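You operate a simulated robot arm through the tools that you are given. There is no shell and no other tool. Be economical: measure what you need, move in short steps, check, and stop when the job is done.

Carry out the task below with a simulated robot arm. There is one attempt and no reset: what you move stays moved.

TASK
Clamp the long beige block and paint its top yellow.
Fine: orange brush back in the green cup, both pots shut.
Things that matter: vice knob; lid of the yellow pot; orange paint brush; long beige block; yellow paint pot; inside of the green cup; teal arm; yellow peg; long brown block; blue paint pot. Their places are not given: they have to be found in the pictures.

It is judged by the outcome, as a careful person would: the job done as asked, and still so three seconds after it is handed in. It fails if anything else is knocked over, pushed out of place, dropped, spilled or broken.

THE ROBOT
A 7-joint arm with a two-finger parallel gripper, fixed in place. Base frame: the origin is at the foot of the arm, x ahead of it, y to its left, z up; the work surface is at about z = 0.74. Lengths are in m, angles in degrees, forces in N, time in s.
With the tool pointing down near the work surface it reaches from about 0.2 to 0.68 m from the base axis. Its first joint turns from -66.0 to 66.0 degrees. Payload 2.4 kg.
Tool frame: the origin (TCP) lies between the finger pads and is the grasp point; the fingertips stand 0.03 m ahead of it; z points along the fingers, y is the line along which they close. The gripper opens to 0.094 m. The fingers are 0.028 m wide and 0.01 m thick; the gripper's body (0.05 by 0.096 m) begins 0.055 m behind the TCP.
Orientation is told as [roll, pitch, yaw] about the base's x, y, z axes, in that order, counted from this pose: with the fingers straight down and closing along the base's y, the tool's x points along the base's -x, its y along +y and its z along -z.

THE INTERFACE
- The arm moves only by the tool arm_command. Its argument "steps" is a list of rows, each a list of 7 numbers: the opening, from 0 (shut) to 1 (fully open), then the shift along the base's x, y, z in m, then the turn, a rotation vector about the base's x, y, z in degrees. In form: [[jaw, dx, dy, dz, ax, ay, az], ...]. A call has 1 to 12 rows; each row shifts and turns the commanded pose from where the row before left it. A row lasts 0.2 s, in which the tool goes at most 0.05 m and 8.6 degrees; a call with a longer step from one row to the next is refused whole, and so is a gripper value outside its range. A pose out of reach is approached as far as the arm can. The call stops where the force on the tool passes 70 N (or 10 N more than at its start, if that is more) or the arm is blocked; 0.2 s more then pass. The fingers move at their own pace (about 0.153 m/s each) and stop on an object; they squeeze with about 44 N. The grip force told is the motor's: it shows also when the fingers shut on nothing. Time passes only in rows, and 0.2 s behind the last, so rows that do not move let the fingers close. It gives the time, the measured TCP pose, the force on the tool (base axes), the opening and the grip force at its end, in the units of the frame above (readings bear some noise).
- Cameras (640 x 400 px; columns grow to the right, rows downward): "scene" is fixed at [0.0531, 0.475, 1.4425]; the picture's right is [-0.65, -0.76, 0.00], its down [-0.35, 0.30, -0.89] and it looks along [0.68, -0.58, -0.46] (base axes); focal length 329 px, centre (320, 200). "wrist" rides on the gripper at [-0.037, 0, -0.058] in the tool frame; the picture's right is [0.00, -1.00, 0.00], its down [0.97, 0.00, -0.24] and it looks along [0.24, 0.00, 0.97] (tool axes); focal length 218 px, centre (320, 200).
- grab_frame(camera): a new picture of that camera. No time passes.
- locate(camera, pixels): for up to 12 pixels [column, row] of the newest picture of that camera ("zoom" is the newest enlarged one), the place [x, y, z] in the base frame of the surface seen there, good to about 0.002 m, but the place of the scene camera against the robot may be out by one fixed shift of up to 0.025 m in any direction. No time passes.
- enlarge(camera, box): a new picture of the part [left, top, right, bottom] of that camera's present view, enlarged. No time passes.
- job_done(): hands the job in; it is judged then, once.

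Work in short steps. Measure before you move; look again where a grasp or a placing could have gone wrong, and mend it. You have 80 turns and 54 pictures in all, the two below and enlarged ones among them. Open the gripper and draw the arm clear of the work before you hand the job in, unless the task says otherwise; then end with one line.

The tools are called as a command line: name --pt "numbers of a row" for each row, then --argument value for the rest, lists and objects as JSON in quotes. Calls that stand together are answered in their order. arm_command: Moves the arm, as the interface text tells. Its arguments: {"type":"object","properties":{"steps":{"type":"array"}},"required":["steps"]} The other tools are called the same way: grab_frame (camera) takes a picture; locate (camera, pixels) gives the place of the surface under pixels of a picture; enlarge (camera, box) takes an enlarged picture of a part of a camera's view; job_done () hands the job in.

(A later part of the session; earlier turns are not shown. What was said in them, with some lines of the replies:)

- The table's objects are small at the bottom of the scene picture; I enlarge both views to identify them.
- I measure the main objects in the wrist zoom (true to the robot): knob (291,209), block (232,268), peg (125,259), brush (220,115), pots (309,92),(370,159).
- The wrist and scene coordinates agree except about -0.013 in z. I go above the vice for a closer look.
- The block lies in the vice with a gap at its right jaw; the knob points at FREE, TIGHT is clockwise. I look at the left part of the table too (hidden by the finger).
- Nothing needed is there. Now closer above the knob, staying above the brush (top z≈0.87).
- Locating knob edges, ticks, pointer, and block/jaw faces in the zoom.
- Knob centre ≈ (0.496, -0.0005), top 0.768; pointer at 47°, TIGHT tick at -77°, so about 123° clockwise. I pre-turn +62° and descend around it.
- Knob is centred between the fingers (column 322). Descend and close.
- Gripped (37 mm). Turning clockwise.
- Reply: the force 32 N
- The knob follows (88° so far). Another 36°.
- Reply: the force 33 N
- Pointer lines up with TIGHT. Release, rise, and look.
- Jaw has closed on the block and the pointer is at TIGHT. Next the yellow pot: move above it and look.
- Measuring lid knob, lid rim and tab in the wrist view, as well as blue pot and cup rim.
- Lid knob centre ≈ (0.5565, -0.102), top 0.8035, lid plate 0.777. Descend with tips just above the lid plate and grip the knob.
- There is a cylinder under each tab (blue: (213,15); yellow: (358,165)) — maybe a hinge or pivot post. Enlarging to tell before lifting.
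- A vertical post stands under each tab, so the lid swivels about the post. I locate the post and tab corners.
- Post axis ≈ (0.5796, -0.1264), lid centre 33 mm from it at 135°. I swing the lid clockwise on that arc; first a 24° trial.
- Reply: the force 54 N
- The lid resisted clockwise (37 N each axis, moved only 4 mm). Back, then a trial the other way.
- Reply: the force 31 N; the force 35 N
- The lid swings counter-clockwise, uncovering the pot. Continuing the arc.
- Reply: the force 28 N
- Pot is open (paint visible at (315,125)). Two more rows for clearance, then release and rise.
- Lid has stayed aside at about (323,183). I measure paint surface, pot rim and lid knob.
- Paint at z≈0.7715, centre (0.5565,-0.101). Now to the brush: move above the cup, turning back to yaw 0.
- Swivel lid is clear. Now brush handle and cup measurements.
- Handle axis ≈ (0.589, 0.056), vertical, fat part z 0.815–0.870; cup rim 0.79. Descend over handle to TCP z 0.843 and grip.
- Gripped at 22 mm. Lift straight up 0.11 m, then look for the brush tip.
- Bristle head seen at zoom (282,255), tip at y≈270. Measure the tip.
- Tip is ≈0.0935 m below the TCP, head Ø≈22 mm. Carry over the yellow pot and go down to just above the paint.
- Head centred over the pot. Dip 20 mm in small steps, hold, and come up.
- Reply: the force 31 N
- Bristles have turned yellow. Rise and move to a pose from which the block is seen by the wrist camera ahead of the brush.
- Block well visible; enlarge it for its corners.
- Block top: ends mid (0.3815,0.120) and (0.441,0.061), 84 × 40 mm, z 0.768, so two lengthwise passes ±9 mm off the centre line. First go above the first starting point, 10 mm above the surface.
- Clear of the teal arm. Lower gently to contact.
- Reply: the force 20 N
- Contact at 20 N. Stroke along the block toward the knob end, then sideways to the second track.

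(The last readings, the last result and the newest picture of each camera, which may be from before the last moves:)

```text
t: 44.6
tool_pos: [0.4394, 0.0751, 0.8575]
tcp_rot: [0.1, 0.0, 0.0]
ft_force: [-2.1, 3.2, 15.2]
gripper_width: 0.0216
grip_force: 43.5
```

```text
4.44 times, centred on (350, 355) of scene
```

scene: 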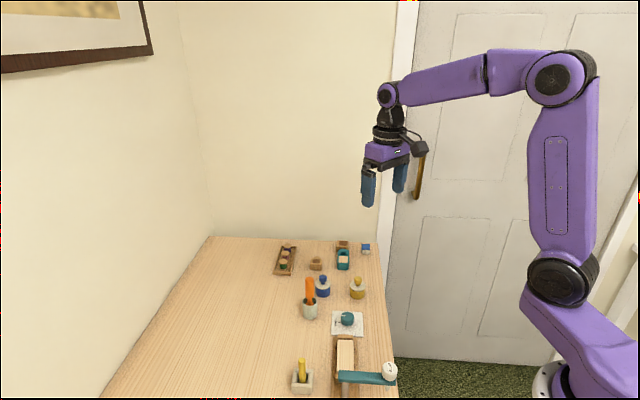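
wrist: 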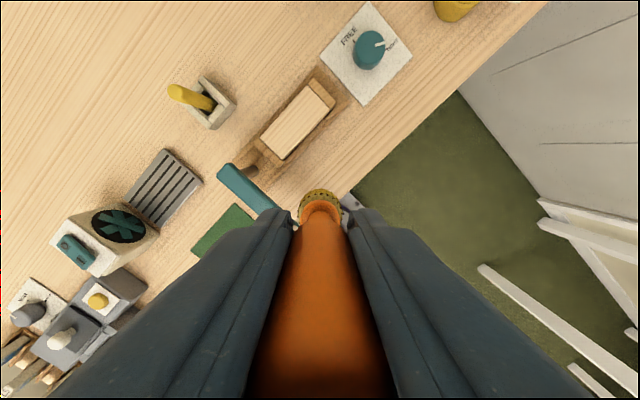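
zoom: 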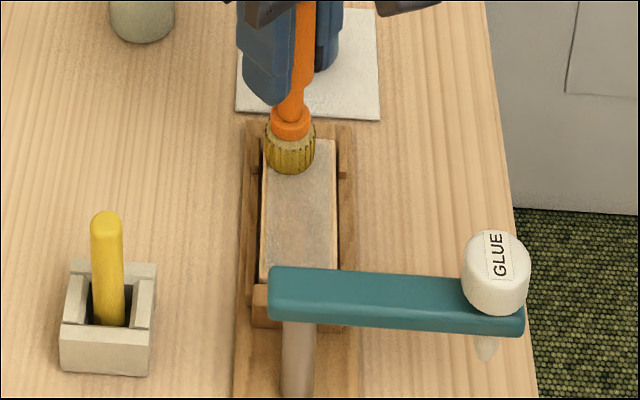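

The top has changed tone over its whole face; carry on with the sideways shift and second pass.

arm_command --pt "0 -0.0043 -0.0043 0 0 0 0" --pt "0 -0.0042 -0.0042 0 0 0 0" --pt "0 -0.0042 -0.0042 0 0 0 0" --pt "0 -0.0055 0.0055 0 0 0 0" --pt "0 -0.0055 0.0055 0 0 0 0" --pt "0 -0.0055 0.0055 0 0 0 0" --pt "0 -0.0055 0.0055 0 0 0 0" --pt "0 -0.0055 0.0055 0 0 0 0" --pt "0 -0.0055 0.0055 0 0 0 0" --pt "0 -0.0055 0.0055 0 0 0 0" --pt "0 -0.0053 0.0053 0 0 0 0" --pt "0 0 0 0 0 0 0"

enlarge --camera "scene" --box '[290, 310, 410, 400]'

```text
t: 47.2
tool_pos: [0.3817, 0.1071, 0.8582]
tcp_rot: [-0.1, 0.0, 0.0]
ft_force: [1.2, -1.4, 9.5]
gripper_width: 0.0216
grip_force: 44.4
```

```text
4.44 times, centred on (350, 355) of scene
```

zoom: 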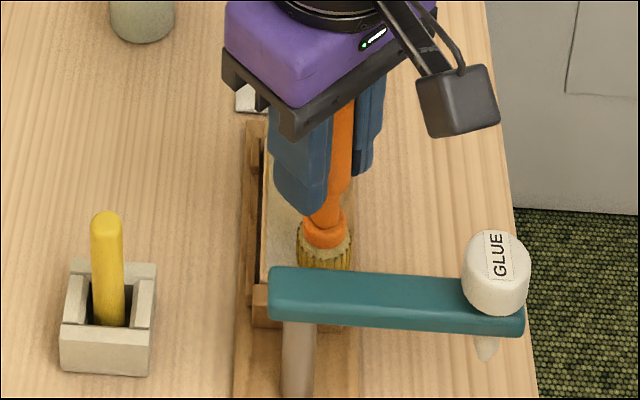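

A third pass along the middle, then lift clear to look.

arm_command --pt "0 0.0032 0.0032 0 0 0 0" --pt "0 0.0032 0.0032 0 0 0 0" --pt "0 0.0063 -0.0063 0 0 0 0" --pt "0 0.0063 -0.0063 0 0 0 0" --pt "0 0.0063 -0.0063 0 0 0 0" --pt "0 0.0063 -0.0063 0 0 0 0" --pt "0 0.0063 -0.0063 0 0 0 0" --pt "0 0.0063 -0.0063 0 0 0 0" --pt "0 0.006 -0.006 0 0 0 0" --pt "0 0 0 0.04 0 0 0" --pt "0 0 0 0.04 0 0 0" --pt "0 0 0 0 0 0 0"

enlarge --camera "scene" --box '[290, 310, 410, 400]'

```text
t: 49.8
tool_pos: [0.4346, 0.0709, 0.9386]
tcp_rot: [0.0, 0.0, 0.0]
ft_force: [0.4, 0.0, -0.5]
gripper_width: 0.0218
grip_force: 43.8
```

```text
4.44 times, centred on (350, 355) of scene
```

zoom: 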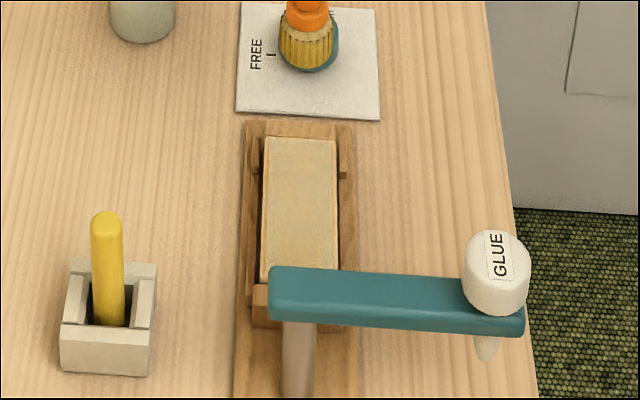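

The top is getting yellower bit by bit (pale yellow now); more strokes needed. Go down again and zigzag.

arm_command --pt "0 0 0 -0.04 0 0 0" --pt "0 0.003 0.003 -0.034 0 0 0" --pt "0 0.0034 0.0034 -0.006 0 0 0" --pt "0 -0.0073 0.0073 0 0 0 0" --pt "0 -0.0073 0.0073 0 0 0 0" --pt "0 -0.0073 0.0073 0 0 0 0" --pt "0 -0.0073 0.0073 0 0 0 0" --pt "0 -0.0073 0.0073 0 0 0 0" --pt "0 -0.0073 0.0073 0 0 0 0" --pt "0 -0.0064 -0.0064 0 0 0 0" --pt "0 -0.0064 -0.0064 0 0 0 0" --pt "0 0 0 0 0 0 0"

arm_command --pt "0 0.0073 -0.0073 0 0 0 0" --pt "0 0.0073 -0.0073 0 0 0 0" --pt "0 0.0073 -0.0073 0 0 0 0" --pt "0 0.0073 -0.0073 0 0 0 0" --pt "0 0.0073 -0.0073 0 0 0 0" --pt "0 0.0073 -0.0073 0 0 0 0" --pt "0 0.0064 0.0064 0 0 0 0" --pt "0 0 0 0 0 0 0"

enlarge --camera "scene" --box '[290, 310, 410, 400]'

```text
t: 52.4
tool_pos: [0.3822, 0.107, 0.8581]
tcp_rot: [0.0, 0.0, 0.0]
ft_force: [1.3, 1.4, 4.3]
gripper_width: 0.0213
grip_force: 44.1
```

```text
t: 54.2
tool_pos: [0.4332, 0.0697, 0.8588]
tcp_rot: [0.0, 0.0, -0.1]
ft_force: [-0.4, -3.8, 10.3]
gripper_width: 0.0216
grip_force: 44.2
```

```text
4.44 times, centred on (350, 355) of scene
```

zoom: 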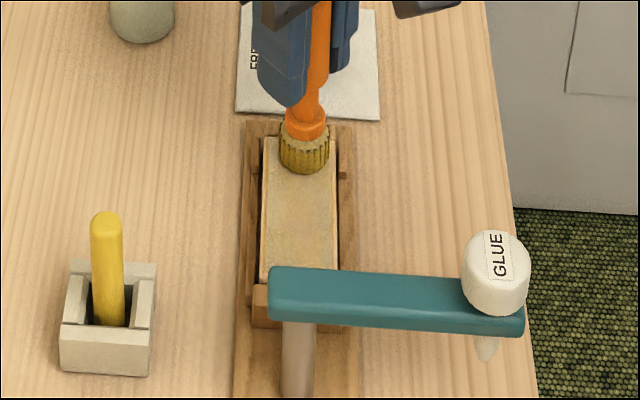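

Still pale; widen the strokes to reach ends and edges (±35 mm, ±13 mm).

arm_command --pt "0 0.006 0.0032 -0.0004 0 0 0" --pt "0 0.006 0.0032 0 0 0 0" --pt "0 -0.0071 0.0071 0 0 0 0" --pt "0 -0.0071 0.0071 0 0 0 0" --pt "0 -0.0071 0.0071 0 0 0 0" --pt "0 -0.0071 0.0071 0 0 0 0" --pt "0 -0.0071 0.0071 0 0 0 0" --pt "0 -0.0071 0.0071 0 0 0 0" --pt "0 -0.0071 0.0071 0 0 0 0" --pt "0 -0.0061 -0.0061 0 0 0 0" --pt "0 -0.0061 -0.0061 0 0 0 0" --pt "0 -0.0061 -0.0061 0 0 0 0"

arm_command --pt "0 0.0071 -0.0071 0 0 0 0" --pt "0 0.0071 -0.0071 0 0 0 0" --pt "0 0.0071 -0.0071 0 0 0 0" --pt "0 0.0071 -0.0071 0 0 0 0" --pt "0 0.0071 -0.0071 0 0 0 0" --pt "0 0.0071 -0.0071 0 0 0 0" --pt "0 0.0071 -0.0071 0 0 0 0" --pt "0 0.0061 0.0061 0 0 0 0" --pt "0 0 0 0.04 0 0 0" --pt "0 0 0 0.04 0 0 0" --pt "0 0 0 0.03 0 0 0" --pt "0 0 0 0 0 0 0"

enlarge --camera "scene" --box '[290, 310, 410, 400]'

```text
t: 56.8
tool_pos: [0.3756, 0.1076, 0.8574]
tcp_rot: [0.1, 0.1, 0.0]
ft_force: [2.2, 3.3, 8.7]
gripper_width: 0.0215
grip_force: 44.0
```

```text
t: 59.4
tool_pos: [0.4316, 0.0636, 0.9674]
tcp_rot: [0.0, 0.0, 0.0]
ft_force: [0.7, -1.0, -0.7]
gripper_width: 0.0216
grip_force: 43.5
```

```text
4.44 times, centred on (350, 355) of scene
```

zoom: 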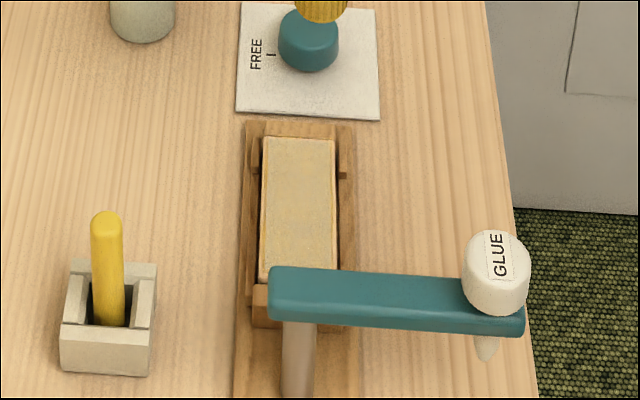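

Coat is thicker but still thin; the brush probably needs more paint. Redip in the yellow pot.

arm_command --pt "0 0.021 -0.0274 0 0 0 0" --pt "0 0.021 -0.0274 0 0 0 0" --pt "0 0.021 -0.0274 0 0 0 0" --pt "0 0.021 -0.0274 0 0 0 0" --pt "0 0.021 -0.0274 0 0 0 0" --pt "0 0.0205 -0.0276 0 0 0 0" --pt "0 0 0 0 0 0 0" --pt "0 0 0 -0.025 0 0 0" --pt "0 0 0 -0.025 0 0 0" --pt "0 0 0 -0.025 0 0 0" --pt "0 0 0 -0.02 0 0 0" --pt "0 0 0 0 0 0 0"

arm_command --pt "0 0 0 -0.005 0 0 0" --pt "0 0 0 -0.005 0 0 0" --pt "0 0 0 -0.002 0 0 0" --pt "0 0 0 0 0 0 0" --pt "0 0 0 0 0 0 0" --pt "0 0 0 0 0 0 0"

enlarge --camera "scene" --box '[300, 250, 420, 400]'

```text
t: 62.0
tool_pos: [0.5575, -0.1001, 0.872]
tcp_rot: [0.1, 0.1, 0.0]
ft_force: [-0.2, 0.2, -0.4]
gripper_width: 0.0217
grip_force: 43.6
```

```text
t: 63.4
tool_pos: [0.5576, -0.0998, 0.8616]
tcp_rot: [0.0, 0.0, 0.0]
ft_force: [-0.1, -1.1, -0.8]
gripper_width: 0.0215
grip_force: 44.2
```

```text
2.67 times, centred on (360, 325) of scene
```

zoom: 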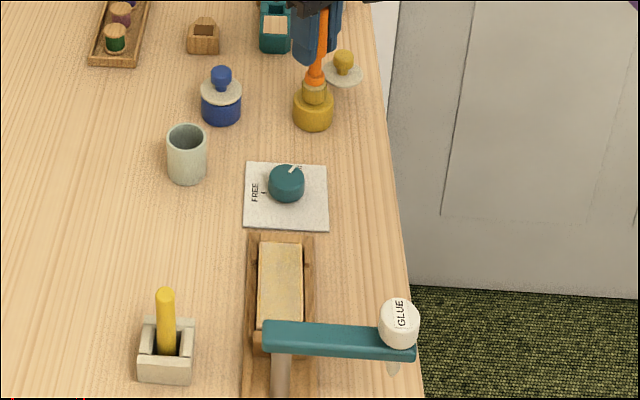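

Not touching yet (no force); 2.5 mm further, hold, then up.

arm_command --pt "0 0 0 -0.0015 0 0 0" --pt "0 0 0 -0.0015 0 0 0" --pt "0 0 0 0 0 0 0" --pt "0 0 0 0 0 0 0"

```text
t: 64.4
tool_pos: [0.5579, -0.1004, 0.8587]
tcp_rot: [0.0, -0.2, -0.1]
ft_force: [-8.4, 1.9, 33.9]
gripper_width: 0.0216
grip_force: 43.9
```

34 N contact in the paint. Rise and return to the block's knob end.

arm_command --pt "0 0 0 0.02 0 0 0" --pt "0 0 0 0.04 0 0 0" --pt "0 0 0 0.04 0 0 0" --pt "0 -0.023 0.0353 0 0 0 0" --pt "0 -0.023 0.0353 0 0 0 0" --pt "0 -0.023 0.0353 0 0 0 0" --pt "0 -0.023 0.0353 0 0 0 0" --pt "0 -0.0222 0.0352 0 0 0 0" --pt "0 0 0 0 0 0 0" --pt "0 0 0 -0.04 0 0 0" --pt "0 0 0 -0.04 0 0 0" --pt "0 0 0 -0.015 0 0 0"

arm_command --pt "0 0 0 -0.004 0 0 0" --pt "0 -0.0067 0.0067 -0.0004 0 0 0" --pt "0 -0.0067 0.0067 0 0 0 0" --pt "0 -0.0067 0.0067 0 0 0 0" --pt "0 -0.0067 0.0067 0 0 0 0" --pt "0 -0.0067 0.0067 0 0 0 0" --pt "0 -0.0067 0.0067 0 0 0 0" --pt "0 -0.0067 0.0067 0 0 0 0" --pt "0 -0.0061 -0.0061 0 0 0 0" --pt "0 -0.0061 -0.0061 0 0 0 0" --pt "0 -0.0061 -0.0061 0 0 0 0" --pt "0 0 0 0 0 0 0"

arm_command --pt "0 0.0067 -0.0067 0 0 0 0" --pt "0 0.0067 -0.0067 0 0 0 0" --pt "0 0.0067 -0.0067 0 0 0 0" --pt "0 0.0067 -0.0067 0 0 0 0" --pt "0 0.0067 -0.0067 0 0 0 0" --pt "0 0.0067 -0.0067 0 0 0 0" --pt "0 0.0067 -0.0067 0 0 0 0" --pt "0 0.0046 0.0046 0 0 0 0" --pt "0 0.0046 0.0046 0 0 0 0" --pt "0 0 0 0 0 0 0"

enlarge --camera "scene" --box '[290, 310, 410, 400]'

```text
t: 67.0
tool_pos: [0.4446, 0.076, 0.8604]
tcp_rot: [-0.1, 0.0, 0.0]
ft_force: [0.2, 0.5, -0.4]
gripper_width: 0.0215
grip_force: 43.7
```

```text
t: 69.6
tool_pos: [0.3773, 0.1049, 0.8576]
tcp_rot: [0.0, 0.0, 0.0]
ft_force: [-0.2, 0.5, 0.5]
gripper_width: 0.0216
grip_force: 44.3
```

```text
t: 71.8
tool_pos: [0.4329, 0.0666, 0.8585]
tcp_rot: [0.0, 0.0, 0.0]
ft_force: [-0.5, -1.5, 2.4]
gripper_width: 0.0219
grip_force: 44.4
```

```text
4.44 times, centred on (350, 355) of scene
```

zoom: 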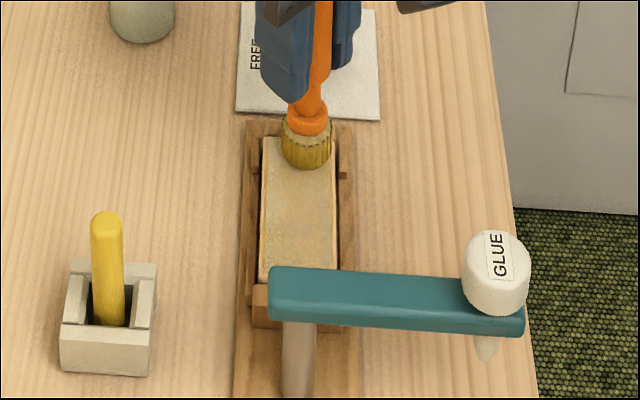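

Contact was only ~1–2 N on these passes; press about 1 mm more and stroke again.

arm_command --pt "0 0 0 -0.001 0 0 0" --pt "0 -0.0067 0.0067 0 0 0 0" --pt "0 -0.0067 0.0067 0 0 0 0" --pt "0 -0.0067 0.0067 0 0 0 0" --pt "0 -0.0067 0.0067 0 0 0 0" --pt "0 -0.0067 0.0067 0 0 0 0" --pt "0 -0.0067 0.0067 0 0 0 0" --pt "0 -0.0067 0.0067 0 0 0 0" --pt "0 0.0042 0.0042 0 0 0 0" --pt "0 0.0042 0.0042 0 0 0 0" --pt "0 0 0 0 0 0 0"

arm_command --pt "0 0.0067 -0.0067 0 0 0 0" --pt "0 0.0067 -0.0067 0 0 0 0" --pt "0 0.0067 -0.0067 0 0 0 0" --pt "0 0.0067 -0.0067 0 0 0 0" --pt "0 0.0067 -0.0067 0 0 0 0" --pt "0 0.0067 -0.0067 0 0 0 0" --pt "0 0.0067 -0.0067 0 0 0 0" --pt "0 -0.0056 -0.0056 0 0 0 0" --pt "0 -0.0056 -0.0056 0 0 0 0" --pt "0 -0.0056 -0.0056 0 0 0 0" --pt "0 0 0 0 0 0 0"

arm_command --pt "0 -0.0067 0.0067 0 0 0 0" --pt "0 -0.0067 0.0067 0 0 0 0" --pt "0 -0.0067 0.0067 0 0 0 0" --pt "0 -0.0067 0.0067 0 0 0 0" --pt "0 -0.0067 0.0067 0 0 0 0" --pt "0 -0.0067 0.0067 0 0 0 0" --pt "0 -0.0067 0.0067 0 0 0 0" --pt "0 0.0042 0.0042 0 0 0 0" --pt "0 0.0042 0.0042 0 0 0 0" --pt "0 0 0 0 0 0 0"

arm_command --pt "0 0.0067 -0.0067 0 0 0 0" --pt "0 0.0067 -0.0067 0 0 0 0" --pt "0 0.0067 -0.0067 0 0 0 0" --pt "0 0.0067 -0.0067 0 0 0 0" --pt "0 0.0067 -0.0067 0 0 0 0" --pt "0 0.0067 -0.0067 0 0 0 0" --pt "0 0.0067 -0.0067 0 0 0 0" --pt "0 0 0 0 0 0 0"

enlarge --camera "scene" --box '[290, 310, 410, 400]'

```text
t: 74.2
tool_pos: [0.3945, 0.1214, 0.8572]
tcp_rot: [-0.1, 0.3, 0.1]
ft_force: [-11.4, -7.0, 31.8]
gripper_width: 0.0221
grip_force: 43.9
```

```text
t: 76.6
tool_pos: [0.4249, 0.0577, 0.858]
tcp_rot: [0.0, 0.1, 0.0]
ft_force: [0.2, 0.4, 0.3]
gripper_width: 0.022
grip_force: 44.3
```

```text
t: 78.8
tool_pos: [0.3853, 0.1139, 0.8564]
tcp_rot: [0.0, 0.1, 0.1]
ft_force: [-2.5, -2.5, 10.1]
gripper_width: 0.0219
grip_force: 44.2
```

```text
t: 80.6
tool_pos: [0.434, 0.0675, 0.8564]
tcp_rot: [-0.1, 0.0, 0.0]
ft_force: [-3.0, 2.5, 12.0]
gripper_width: 0.022
grip_force: 44.0
```

```text
4.44 times, centred on (350, 355) of scene
```

zoom: 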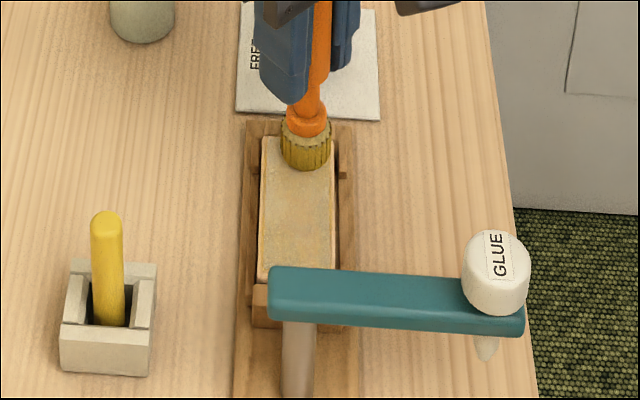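

The colour has levelled off. Lift away and look closely from the wrist camera.

arm_command --pt "0 0 0 0.03 0 0 0" --pt "0 0 0 0.03 0 0 0" --pt "0 -0.02 -0.01 0.03 0 0 0" --pt "0 -0.03 -0.01 0.01 0 0 0" --pt "0 -0.03 0 0 0 0 0" --pt "0 0 0 0 0 0 0"

grab_frame --camera "wrist"

enlarge --camera "wrist" --box '[220, 60, 380, 200]'

```text
t: 82.0
tool_pos: [0.3543, 0.0459, 0.9597]
tcp_rot: [0.0, 0.0, 0.0]
ft_force: [0.7, -0.5, -0.7]
gripper_width: 0.0218
grip_force: 44.2
```

```text
8 pictures are left
```

wrist: 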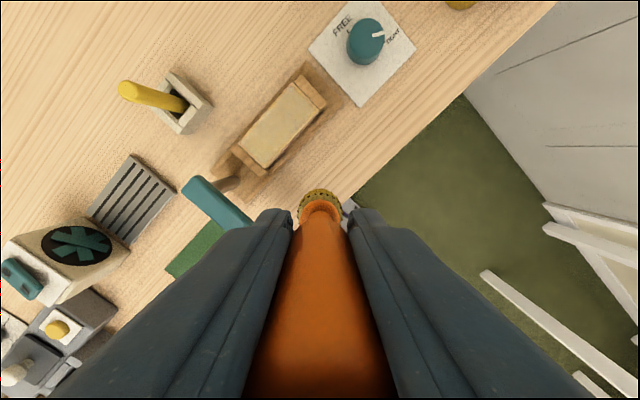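

```text
2.86 times, centred on (300, 130) of wrist
```

zoom: 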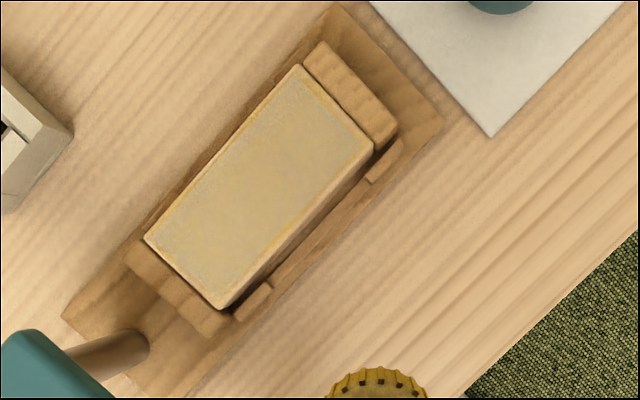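

The coat looks uniform but pale and speckled. One high zoom on it to judge whether patches are missing.

enlarge --camera "wrist" --box '[250, 72, 322, 172]'

```text
4.00 times, centred on (286, 122) of wrist
```

zoom: 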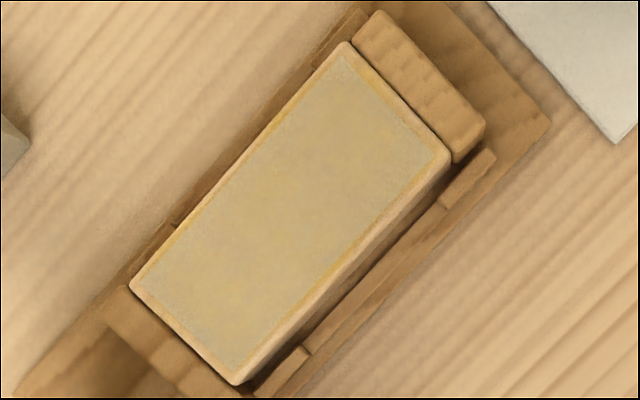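

Coat still thin. I'll redip and repaint with slower strokes and firm contact.

arm_command --pt "0 0.0339 -0.0243 0 0 0 0" --pt "0 0.0339 -0.0243 0 0 0 0" --pt "0 0.0339 -0.0244 0 0 0 0" --pt "0 0.0339 -0.0244 0 0 0 0" --pt "0 0.0339 -0.0244 0 0 0 0" --pt "0 0.0339 -0.0244 0 0 0 0" --pt "0 0 0 0 0 0 0" --pt "0 0 0 -0.03 0 0 0" --pt "0 0 0 -0.03 0 0 0" --pt "0 0 0 -0.025 0 0 0" --pt "0 0 0 0 0 0 0"

arm_command --pt "0 0 0 -0.007 0 0 0" --pt "0 0 0 -0.005 0 0 0" --pt "0 0 0 -0.003 0 0 0" --pt "0 0 0 -0.002 0 0 0" --pt "0 0 0 0 0 0 0" --pt "0 0 0 0 0 0 0" --pt "0 0 0 0 0 0 0" --pt "0 0 0 0 0 0 0"

```text
t: 84.4
tool_pos: [0.5584, -0.1, 0.8719]
tcp_rot: [0.0, -0.1, 0.0]
ft_force: [0.2, 0.3, 0.2]
gripper_width: 0.0218
grip_force: 44.0
```

```text
t: 86.2
tool_pos: [0.5587, -0.1009, 0.8567]
tcp_rot: [-0.1, -0.5, 0.0]
ft_force: [1.1, -0.6, 35.9]
gripper_width: 0.0217
grip_force: 44.3
```

Brush has slid up ~2 mm in the grip (contact now at TCP 0.8567), which explains the weak contact. Return to the block and find contact anew.

arm_command --pt "0 0 0 0.02 0 0 0" --pt "0 0 0 0.04 0 0 0" --pt "0 0 0 0.04 0 0 0" --pt "0 -0.0226 0.0357 0 0 0 0" --pt "0 -0.0226 0.0357 0 0 0 0" --pt "0 -0.0226 0.0357 0 0 0 0" --pt "0 -0.0226 0.0357 0 0 0 0" --pt "0 -0.0223 0.0355 0 0 0 0" --pt "0 0 0 0 0 0 0" --pt "0 0 0 -0.04 0 0 0" --pt "0 0 0 -0.04 0 0 0" --pt "0 0 0 -0.0155 0 0 0"

arm_command --pt "0 0 0 -0.002 0 0 0" --pt "0 0 0 -0.0015 0 0 0" --pt "0 0 0 -0.001 0 0 0" --pt "0 0 0 0 0 0 0"

```text
t: 88.8
tool_pos: [0.4457, 0.0803, 0.8604]
tcp_rot: [0.0, 0.1, 0.1]
ft_force: [0.3, -0.4, 0.0]
gripper_width: 0.0213
grip_force: 43.5
```

```text
t: 89.8
tool_pos: [0.4455, 0.078, 0.8565]
tcp_rot: [0.0, 0.0, 0.0]
ft_force: [-0.9, -0.9, 2.3]
gripper_width: 0.0217
grip_force: 43.4
```

Just touching. Press 0.8 mm more and make slow strokes: left edge, middle, right edge.

arm_command --pt "0 0 0 -0.0008 0 0 0" --pt "0 -0.0043 0.0043 0 0 0 0" --pt "0 -0.0043 0.0043 0 0 0 0" --pt "0 -0.0043 0.0043 0 0 0 0" --pt "0 -0.0043 0.0043 0 0 0 0" --pt "0 -0.0043 0.0043 0 0 0 0" --pt "0 -0.0043 0.0043 0 0 0 0" --pt "0 -0.0043 0.0043 0 0 0 0" --pt "0 -0.0043 0.0043 0 0 0 0" --pt "0 -0.0043 0.0043 0 0 0 0" --pt "0 -0.0043 0.0043 0 0 0 0" --pt "0 -0.0038 0.0038 0 0 0 0"

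arm_command --pt "0 -0.0046 -0.0046 0 0 0 0" --pt "0 0.0043 -0.0043 0 0 0 0" --pt "0 0.0043 -0.0043 0 0 0 0" --pt "0 0.0043 -0.0043 0 0 0 0" --pt "0 0.0043 -0.0043 0 0 0 0" --pt "0 0.0043 -0.0043 0 0 0 0" --pt "0 0.0043 -0.0043 0 0 0 0" --pt "0 0.0043 -0.0043 0 0 0 0" --pt "0 0.0043 -0.0043 0 0 0 0" --pt "0 0.0043 -0.0043 0 0 0 0" --pt "0 0.0043 -0.0043 0 0 0 0" --pt "0 0.0038 -0.0038 0 0 0 0"

arm_command --pt "0 -0.0046 -0.0046 0 0 0 0" --pt "0 -0.0043 0.0043 0 0 0 0" --pt "0 -0.0043 0.0043 0 0 0 0" --pt "0 -0.0043 0.0043 0 0 0 0" --pt "0 -0.0043 0.0043 0 0 0 0" --pt "0 -0.0043 0.0043 0 0 0 0" --pt "0 -0.0043 0.0043 0 0 0 0" --pt "0 -0.0043 0.0043 0 0 0 0" --pt "0 -0.0043 0.0043 0 0 0 0" --pt "0 -0.0043 0.0043 0 0 0 0" --pt "0 -0.0043 0.0043 0 0 0 0" --pt "0 -0.0038 0.0038 0 0 0 0"

arm_command --pt "0 -0.0046 -0.0046 0 0 0 0" --pt "0 0.0043 -0.0043 0 0 0 0" --pt "0 0.0043 -0.0043 0 0 0 0" --pt "0 0.0043 -0.0043 0 0 0 0" --pt "0 0.0043 -0.0043 0 0 0 0" --pt "0 0.0043 -0.0043 0 0 0 0" --pt "0 0.0043 -0.0043 0 0 0 0" --pt "0 0.0043 -0.0043 0 0 0 0" --pt "0 0.0043 -0.0043 0 0 0 0" --pt "0 0.0043 -0.0043 0 0 0 0" --pt "0 0.0043 -0.0043 0 0 0 0" --pt "0 0.0038 -0.0038 0 0 0 0"

enlarge --camera "scene" --box '[290, 310, 410, 400]'

```text
t: 92.4
tool_pos: [0.3989, 0.1258, 0.8547]
tcp_rot: [0.0, -0.2, 0.0]
ft_force: [8.5, -8.1, 29.0]
gripper_width: 0.0218
grip_force: 44.0
```

```text
t: 95.0
tool_pos: [0.4417, 0.0737, 0.8549]
tcp_rot: [0.0, 0.0, 0.1]
ft_force: [-3.7, 3.1, 15.0]
gripper_width: 0.0217
grip_force: 44.1
```

```text
t: 97.6
tool_pos: [0.3884, 0.1159, 0.8536]
tcp_rot: [0.0, 0.1, 0.0]
ft_force: [2.7, -3.4, 9.3]
gripper_width: 0.0217
grip_force: 44.4
```

```text
t: 100.2
tool_pos: [0.4309, 0.0638, 0.8538]
tcp_rot: [0.0, 0.0, 0.0]
ft_force: [-2.1, 2.9, 7.7]
gripper_width: 0.0217
grip_force: 43.9
```

```text
4.44 times, centred on (350, 355) of scene
```

zoom: 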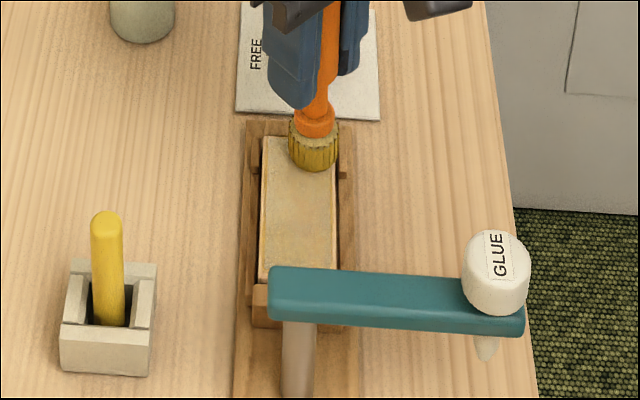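

No further change: the coat is saturated. One last pass at the right edge, then lift.

arm_command --pt "0 -0.0046 -0.0046 0 0 0 0" --pt "0 -0.0058 0.0058 0 0 0 0" --pt "0 -0.0058 0.0058 0 0 0 0" --pt "0 -0.0058 0.0058 0 0 0 0" --pt "0 -0.0058 0.0058 0 0 0 0" --pt "0 -0.0058 0.0058 0 0 0 0" --pt "0 -0.0058 0.0058 0 0 0 0" --pt "0 -0.0058 0.0058 0 0 0 0" --pt "0 -0.0058 0.0058 0 0 0 0" --pt "0 0 0 0.03 0 0 0" --pt "0 0 0 0.035 0 0 0" --pt "0 0 0 0.035 0 0 0"

arm_command --pt "0 0.034 -0.0085 0 0 0 0" --pt "0 0.034 -0.0085 0 0 0 0" --pt "0 0.034 -0.0085 0 0 0 0" --pt "0 0.034 -0.0085 0 0 0 0" --pt "0 0.034 -0.0085 0 0 0 0" --pt "0 0.034 -0.0085 0 0 0 0" --pt "0 0 0 0 0 0 0" --pt "0 0 0 0 0 0 0"

```text
t: 102.8
tool_pos: [0.3811, 0.1075, 0.9542]
tcp_rot: [-0.1, 0.0, 0.0]
ft_force: [-0.5, -0.3, -0.5]
gripper_width: 0.0215
grip_force: 44.3
```

```text
t: 104.6
tool_pos: [0.5851, 0.0552, 0.9528]
tcp_rot: [-0.1, 0.0, -0.1]
ft_force: [0.0, -0.4, -0.5]
gripper_width: 0.0218
grip_force: 44.1
```

Over the cup; correct 3.5 mm and lower the head into it.

arm_command --pt "0 0.0037 0.001 0 0 0 0" --pt "0 0 0 0 0 0 0" --pt "0 0 0 -0.025 0 0 0" --pt "0 0 0 -0.025 0 0 0" --pt "0 0 0 -0.02 0 0 0" --pt "0 0 0 -0.02 0 0 0" --pt "0 0 0 -0.014 0 0 0" --pt "0 0 0 0 0 0 0"

enlarge --camera "scene" --box '[270, 230, 390, 330]'

```text
t: 106.4
tool_pos: [0.5896, 0.0552, 0.8498]
tcp_rot: [0.0, 0.1, 0.0]
ft_force: [0.3, 0.1, 0.9]
gripper_width: 0.0216
grip_force: 44.3
```

```text
4.00 times, centred on (330, 280) of scene
```

zoom: 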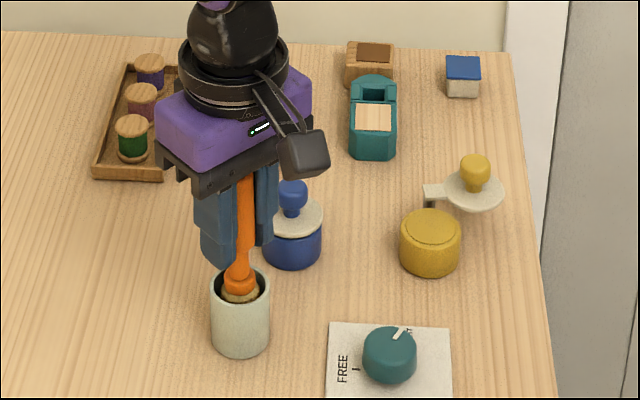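

Head is inside the cup. Lower to the floor softly.

arm_command --pt "0 0 0 -0.005 0 0 0" --pt "0 0 0 -0.004 0 0 0" --pt "0 0 0 -0.003 0 0 0" --pt "0 0 0 0 0 0 0"

```text
t: 107.4
tool_pos: [0.5893, 0.0576, 0.8387]
tcp_rot: [0.0, 0.1, 0.0]
ft_force: [0.4, 0.3, -0.6]
gripper_width: 0.0214
grip_force: 43.7
```

arm_command --pt "0 0 0 -0.0015 0 0 0" --pt "0 0 0 -0.001 0 0 0" --pt "0 0 0 0 0 0 0"

```text
t: 108.2
tool_pos: [0.5881, 0.0578, 0.8358]
tcp_rot: [0.0, 0.1, 0.0]
ft_force: [0.3, -0.6, 0.0]
gripper_width: 0.0216
grip_force: 44.3
```

arm_command --pt "0 0 0 -0.0015 0 0 0" --pt "0 0 0 -0.001 0 0 0" --pt "0 0 0 0 0 0 0"

```text
t: 109.0
tool_pos: [0.5875, 0.0552, 0.8329]
tcp_rot: [0.0, 0.0, -0.1]
ft_force: [-0.5, 0.0, -0.8]
gripper_width: 0.0218
grip_force: 43.8
```

arm_command --pt "0 0 0 -0.0015 0 0 0" --pt "0 0 0 -0.001 0 0 0" --pt "0 0 0 0 0 0 0"

```text
t: 109.8
tool_pos: [0.5874, 0.0563, 0.8313]
tcp_rot: [0.0, 0.0, 0.0]
ft_force: [0.3, 0.2, -0.5]
gripper_width: 0.0216
grip_force: 43.6
```

arm_command --pt "0 0 0 -0.0015 0 0 0" --pt "0 0 0 -0.001 0 0 0" --pt "0 0 0 0 0 0 0"

```text
t: 110.6
tool_pos: [0.5895, 0.0567, 0.8306]
tcp_rot: [0.1, -0.2, 0.0]
ft_force: [-9.8, 0.2, 35.0]
gripper_width: 0.0218
grip_force: 43.7
```

Floor contact (35 N). Ease up 1.5 mm, open, and rise straight up.

arm_command --pt "0 0 0 0.0017 0 0 0" --pt "0 0 0 0 0 0 0" --pt "0.35 0 0 0 0 0 0" --pt "0.6 0 0 0 0 0 0" --pt "1 0 0 0 0 0 0" --pt "1 0 0 0 0 0 0" --pt "1 0 0 0.02 0 0 0" --pt "1 0 0 0.03 0 0 0" --pt "1 0 0 0.04 0 0 0" --pt "1 0 0 0.04 0 0 0" --pt "1 0 0 0 0 0 0"

enlarge --camera "scene" --box '[280, 260, 400, 400]'

```text
t: 113.0
tool_pos: [0.5867, 0.0558, 0.9602]
tcp_rot: [0.0, 0.1, 0.0]
ft_force: [-0.1, -0.7, 0.2]
gripper_width: 0.0941
grip_force: 0.0
```

```text
2.86 times, centred on (340, 330) of scene
```

zoom: 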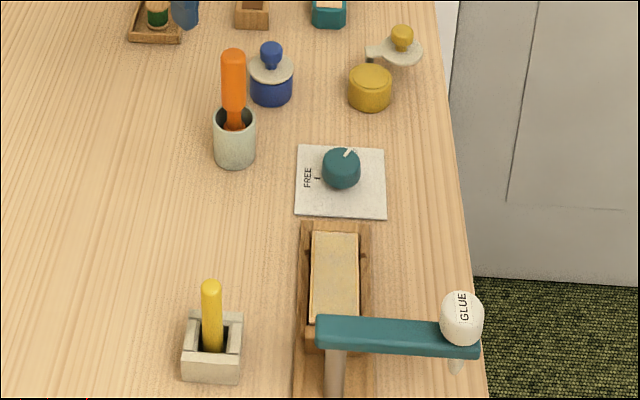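

Brush stands in the cup. Now go to the lid knob (last at ≈(0.5585,-0.152)), turning to yaw 96°, and verify its place via locate.

locate --camera "zoom" --pixels '[[401, 36], [391, 36], [411, 36], [369, 80], [270, 52]]'

arm_command --pt "1 -0.0024 -0.0173 0 0 0 8" --pt "1 -0.0024 -0.0173 0 0 0 8" --pt "1 -0.0024 -0.0173 0 0 0 8" --pt "1 -0.0024 -0.0173 0 0 0 8" --pt "1 -0.0024 -0.0173 0 0 0 8" --pt "1 -0.0024 -0.0173 0 0 0 8" --pt "1 -0.0024 -0.0173 0 0 0 8" --pt "1 -0.0024 -0.0173 0 0 0 8" --pt "0.7 -0.0024 -0.0173 0 0 0 8" --pt "0.7 -0.0024 -0.0173 0 0 0 8" --pt "0.7 -0.0024 -0.0173 0 0 0 8" --pt "0.7 -0.0024 -0.0173 0 0 0 8"

```text
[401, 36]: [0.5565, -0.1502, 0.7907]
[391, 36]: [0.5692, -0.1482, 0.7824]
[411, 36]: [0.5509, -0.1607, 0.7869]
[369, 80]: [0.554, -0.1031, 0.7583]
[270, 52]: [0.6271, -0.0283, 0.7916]
```

```text
t: 115.6
tool_pos: [0.5595, -0.1516, 0.9603]
tcp_rot: [0.0, 0.0, 96.2]
ft_force: [0.2, 0.1, -0.1]
gripper_width: 0.0658
grip_force: 0.0
```

arm_command --pt "0.7 -0.0008 -0.0005 -0.04 0 0 0" --pt "0.7 0 0 -0.04 0 0 0" --pt "0.7 0 0 -0.035 0 0 0" --pt "0.7 0 0 -0.02 0 0 0" --pt "0.7 0 0 -0.013 0 0 0" --pt "0.7 0 0 0 0 0 0" --pt "0 0 0 0 0 0 0" --pt "0 0 0 0 0 0 0" --pt "0 0 0 0 0 0 0"

```text
t: 117.6
tool_pos: [0.5594, -0.1519, 0.8137]
tcp_rot: [0.2, 0.1, 95.9]
ft_force: [-3.3, -1.2, -2.2]
gripper_width: 0.0226
grip_force: 44.0
```

Gripped the knob (22.6 mm). Swing it back along the arc.

arm_command --pt "0 -0.0034 0.0032 0 0 0 -8" --pt "0 -0.003 0.0036 0 0 0 -8" --pt "0 -0.0024 0.004 0 0 0 -8" --pt "0 -0.0018 0.0043 0 0 0 -8" --pt "0 -0.0012 0.0045 0 0 0 -8" --pt "0 -0.0006 0.0047 0 0 0 -8" --pt "0 0.0001 0.0046 0 0 0 -8" --pt "0 0.0008 0.0046 0 0 0 -8" --pt "0 0.0013 0.0045 0 0 0 -8" --pt "0 0.002 0.0042 0 0 0 -8" --pt "0 0.0025 0.0039 0 0 0 -8" --pt "0 0.0031 0.0035 0 0 0 -8"

arm_command --pt "0 0.0005 0.0005 0 0 0 0" --pt "0 0 0 0 0 0 0"

```text
t: 120.2
tool_pos: [0.5577, -0.1022, 0.8136]
tcp_rot: [-0.2, -0.3, -0.3]
ft_force: [6.2, -8.3, 19.2]
gripper_width: 0.0227
grip_force: 44.5
```

```text
t: 120.8
tool_pos: [0.5569, -0.1035, 0.8124]
tcp_rot: [0.0, -0.2, -0.1]
ft_force: [6.8, -12.9, 17.0]
gripper_width: 0.0226
grip_force: 44.9
```

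Back at the shut position. A small nudge to the stop, then release, rise and look.

arm_command --pt "0 0.0015 0.0015 0 0 0 -2" --pt "0 0 0 0 0 0 0" --pt "0 -0.001 -0.001 0 0 0 0" --pt "0.4 0 0 0 0 0 0" --pt "0.7 0 0 0 0 0 0" --pt "0.7 0 0 0 0 0 0" --pt "0.7 0 0 0.02 0 0 0" --pt "1 -0.01 0 0.04 0 0 0" --pt "1 -0.02 0 0.04 0 0 0" --pt "1 -0.02 0 0.04 0 0 0" --pt "1 -0.02 0 0.03 0 0 0" --pt "1 0 0 0 0 0 0"

enlarge --camera "scene" --box '[280, 260, 400, 400]'

```text
t: 123.4
tool_pos: [0.4861, -0.1021, 0.9827]
tcp_rot: [0.0, 0.2, -2.1]
ft_force: [-0.2, -0.4, -0.3]
gripper_width: 0.0942
grip_force: 0.0
```

```text
2.86 times, centred on (340, 330) of scene
```

zoom: 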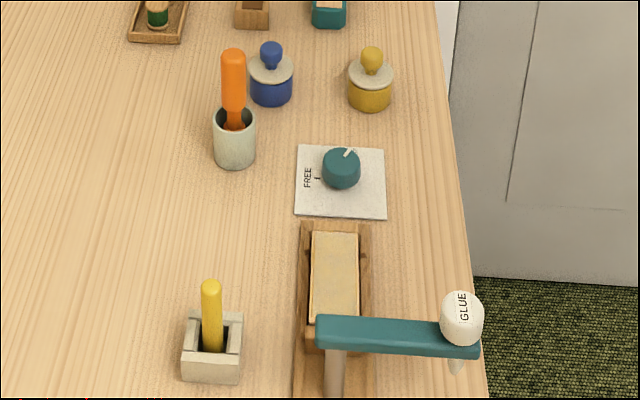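

The last picture shows both pots shut, the brush in the cup, the knob at TIGHT and the block coated. The gripper is open and the arm is clear, so I hand it in.

job_done

```text
The job is handed in.
```

I clamped the long beige block and painted its whole top from the yellow pot, but the coat looks pale and speckled rather than a strong yellow. Two re-dips and repeated strokes stopped changing the colour. The block also shifted sideways by about 2–3 mm in the vice during painting. The orange brush is back in the green cup, and both pots are shut.
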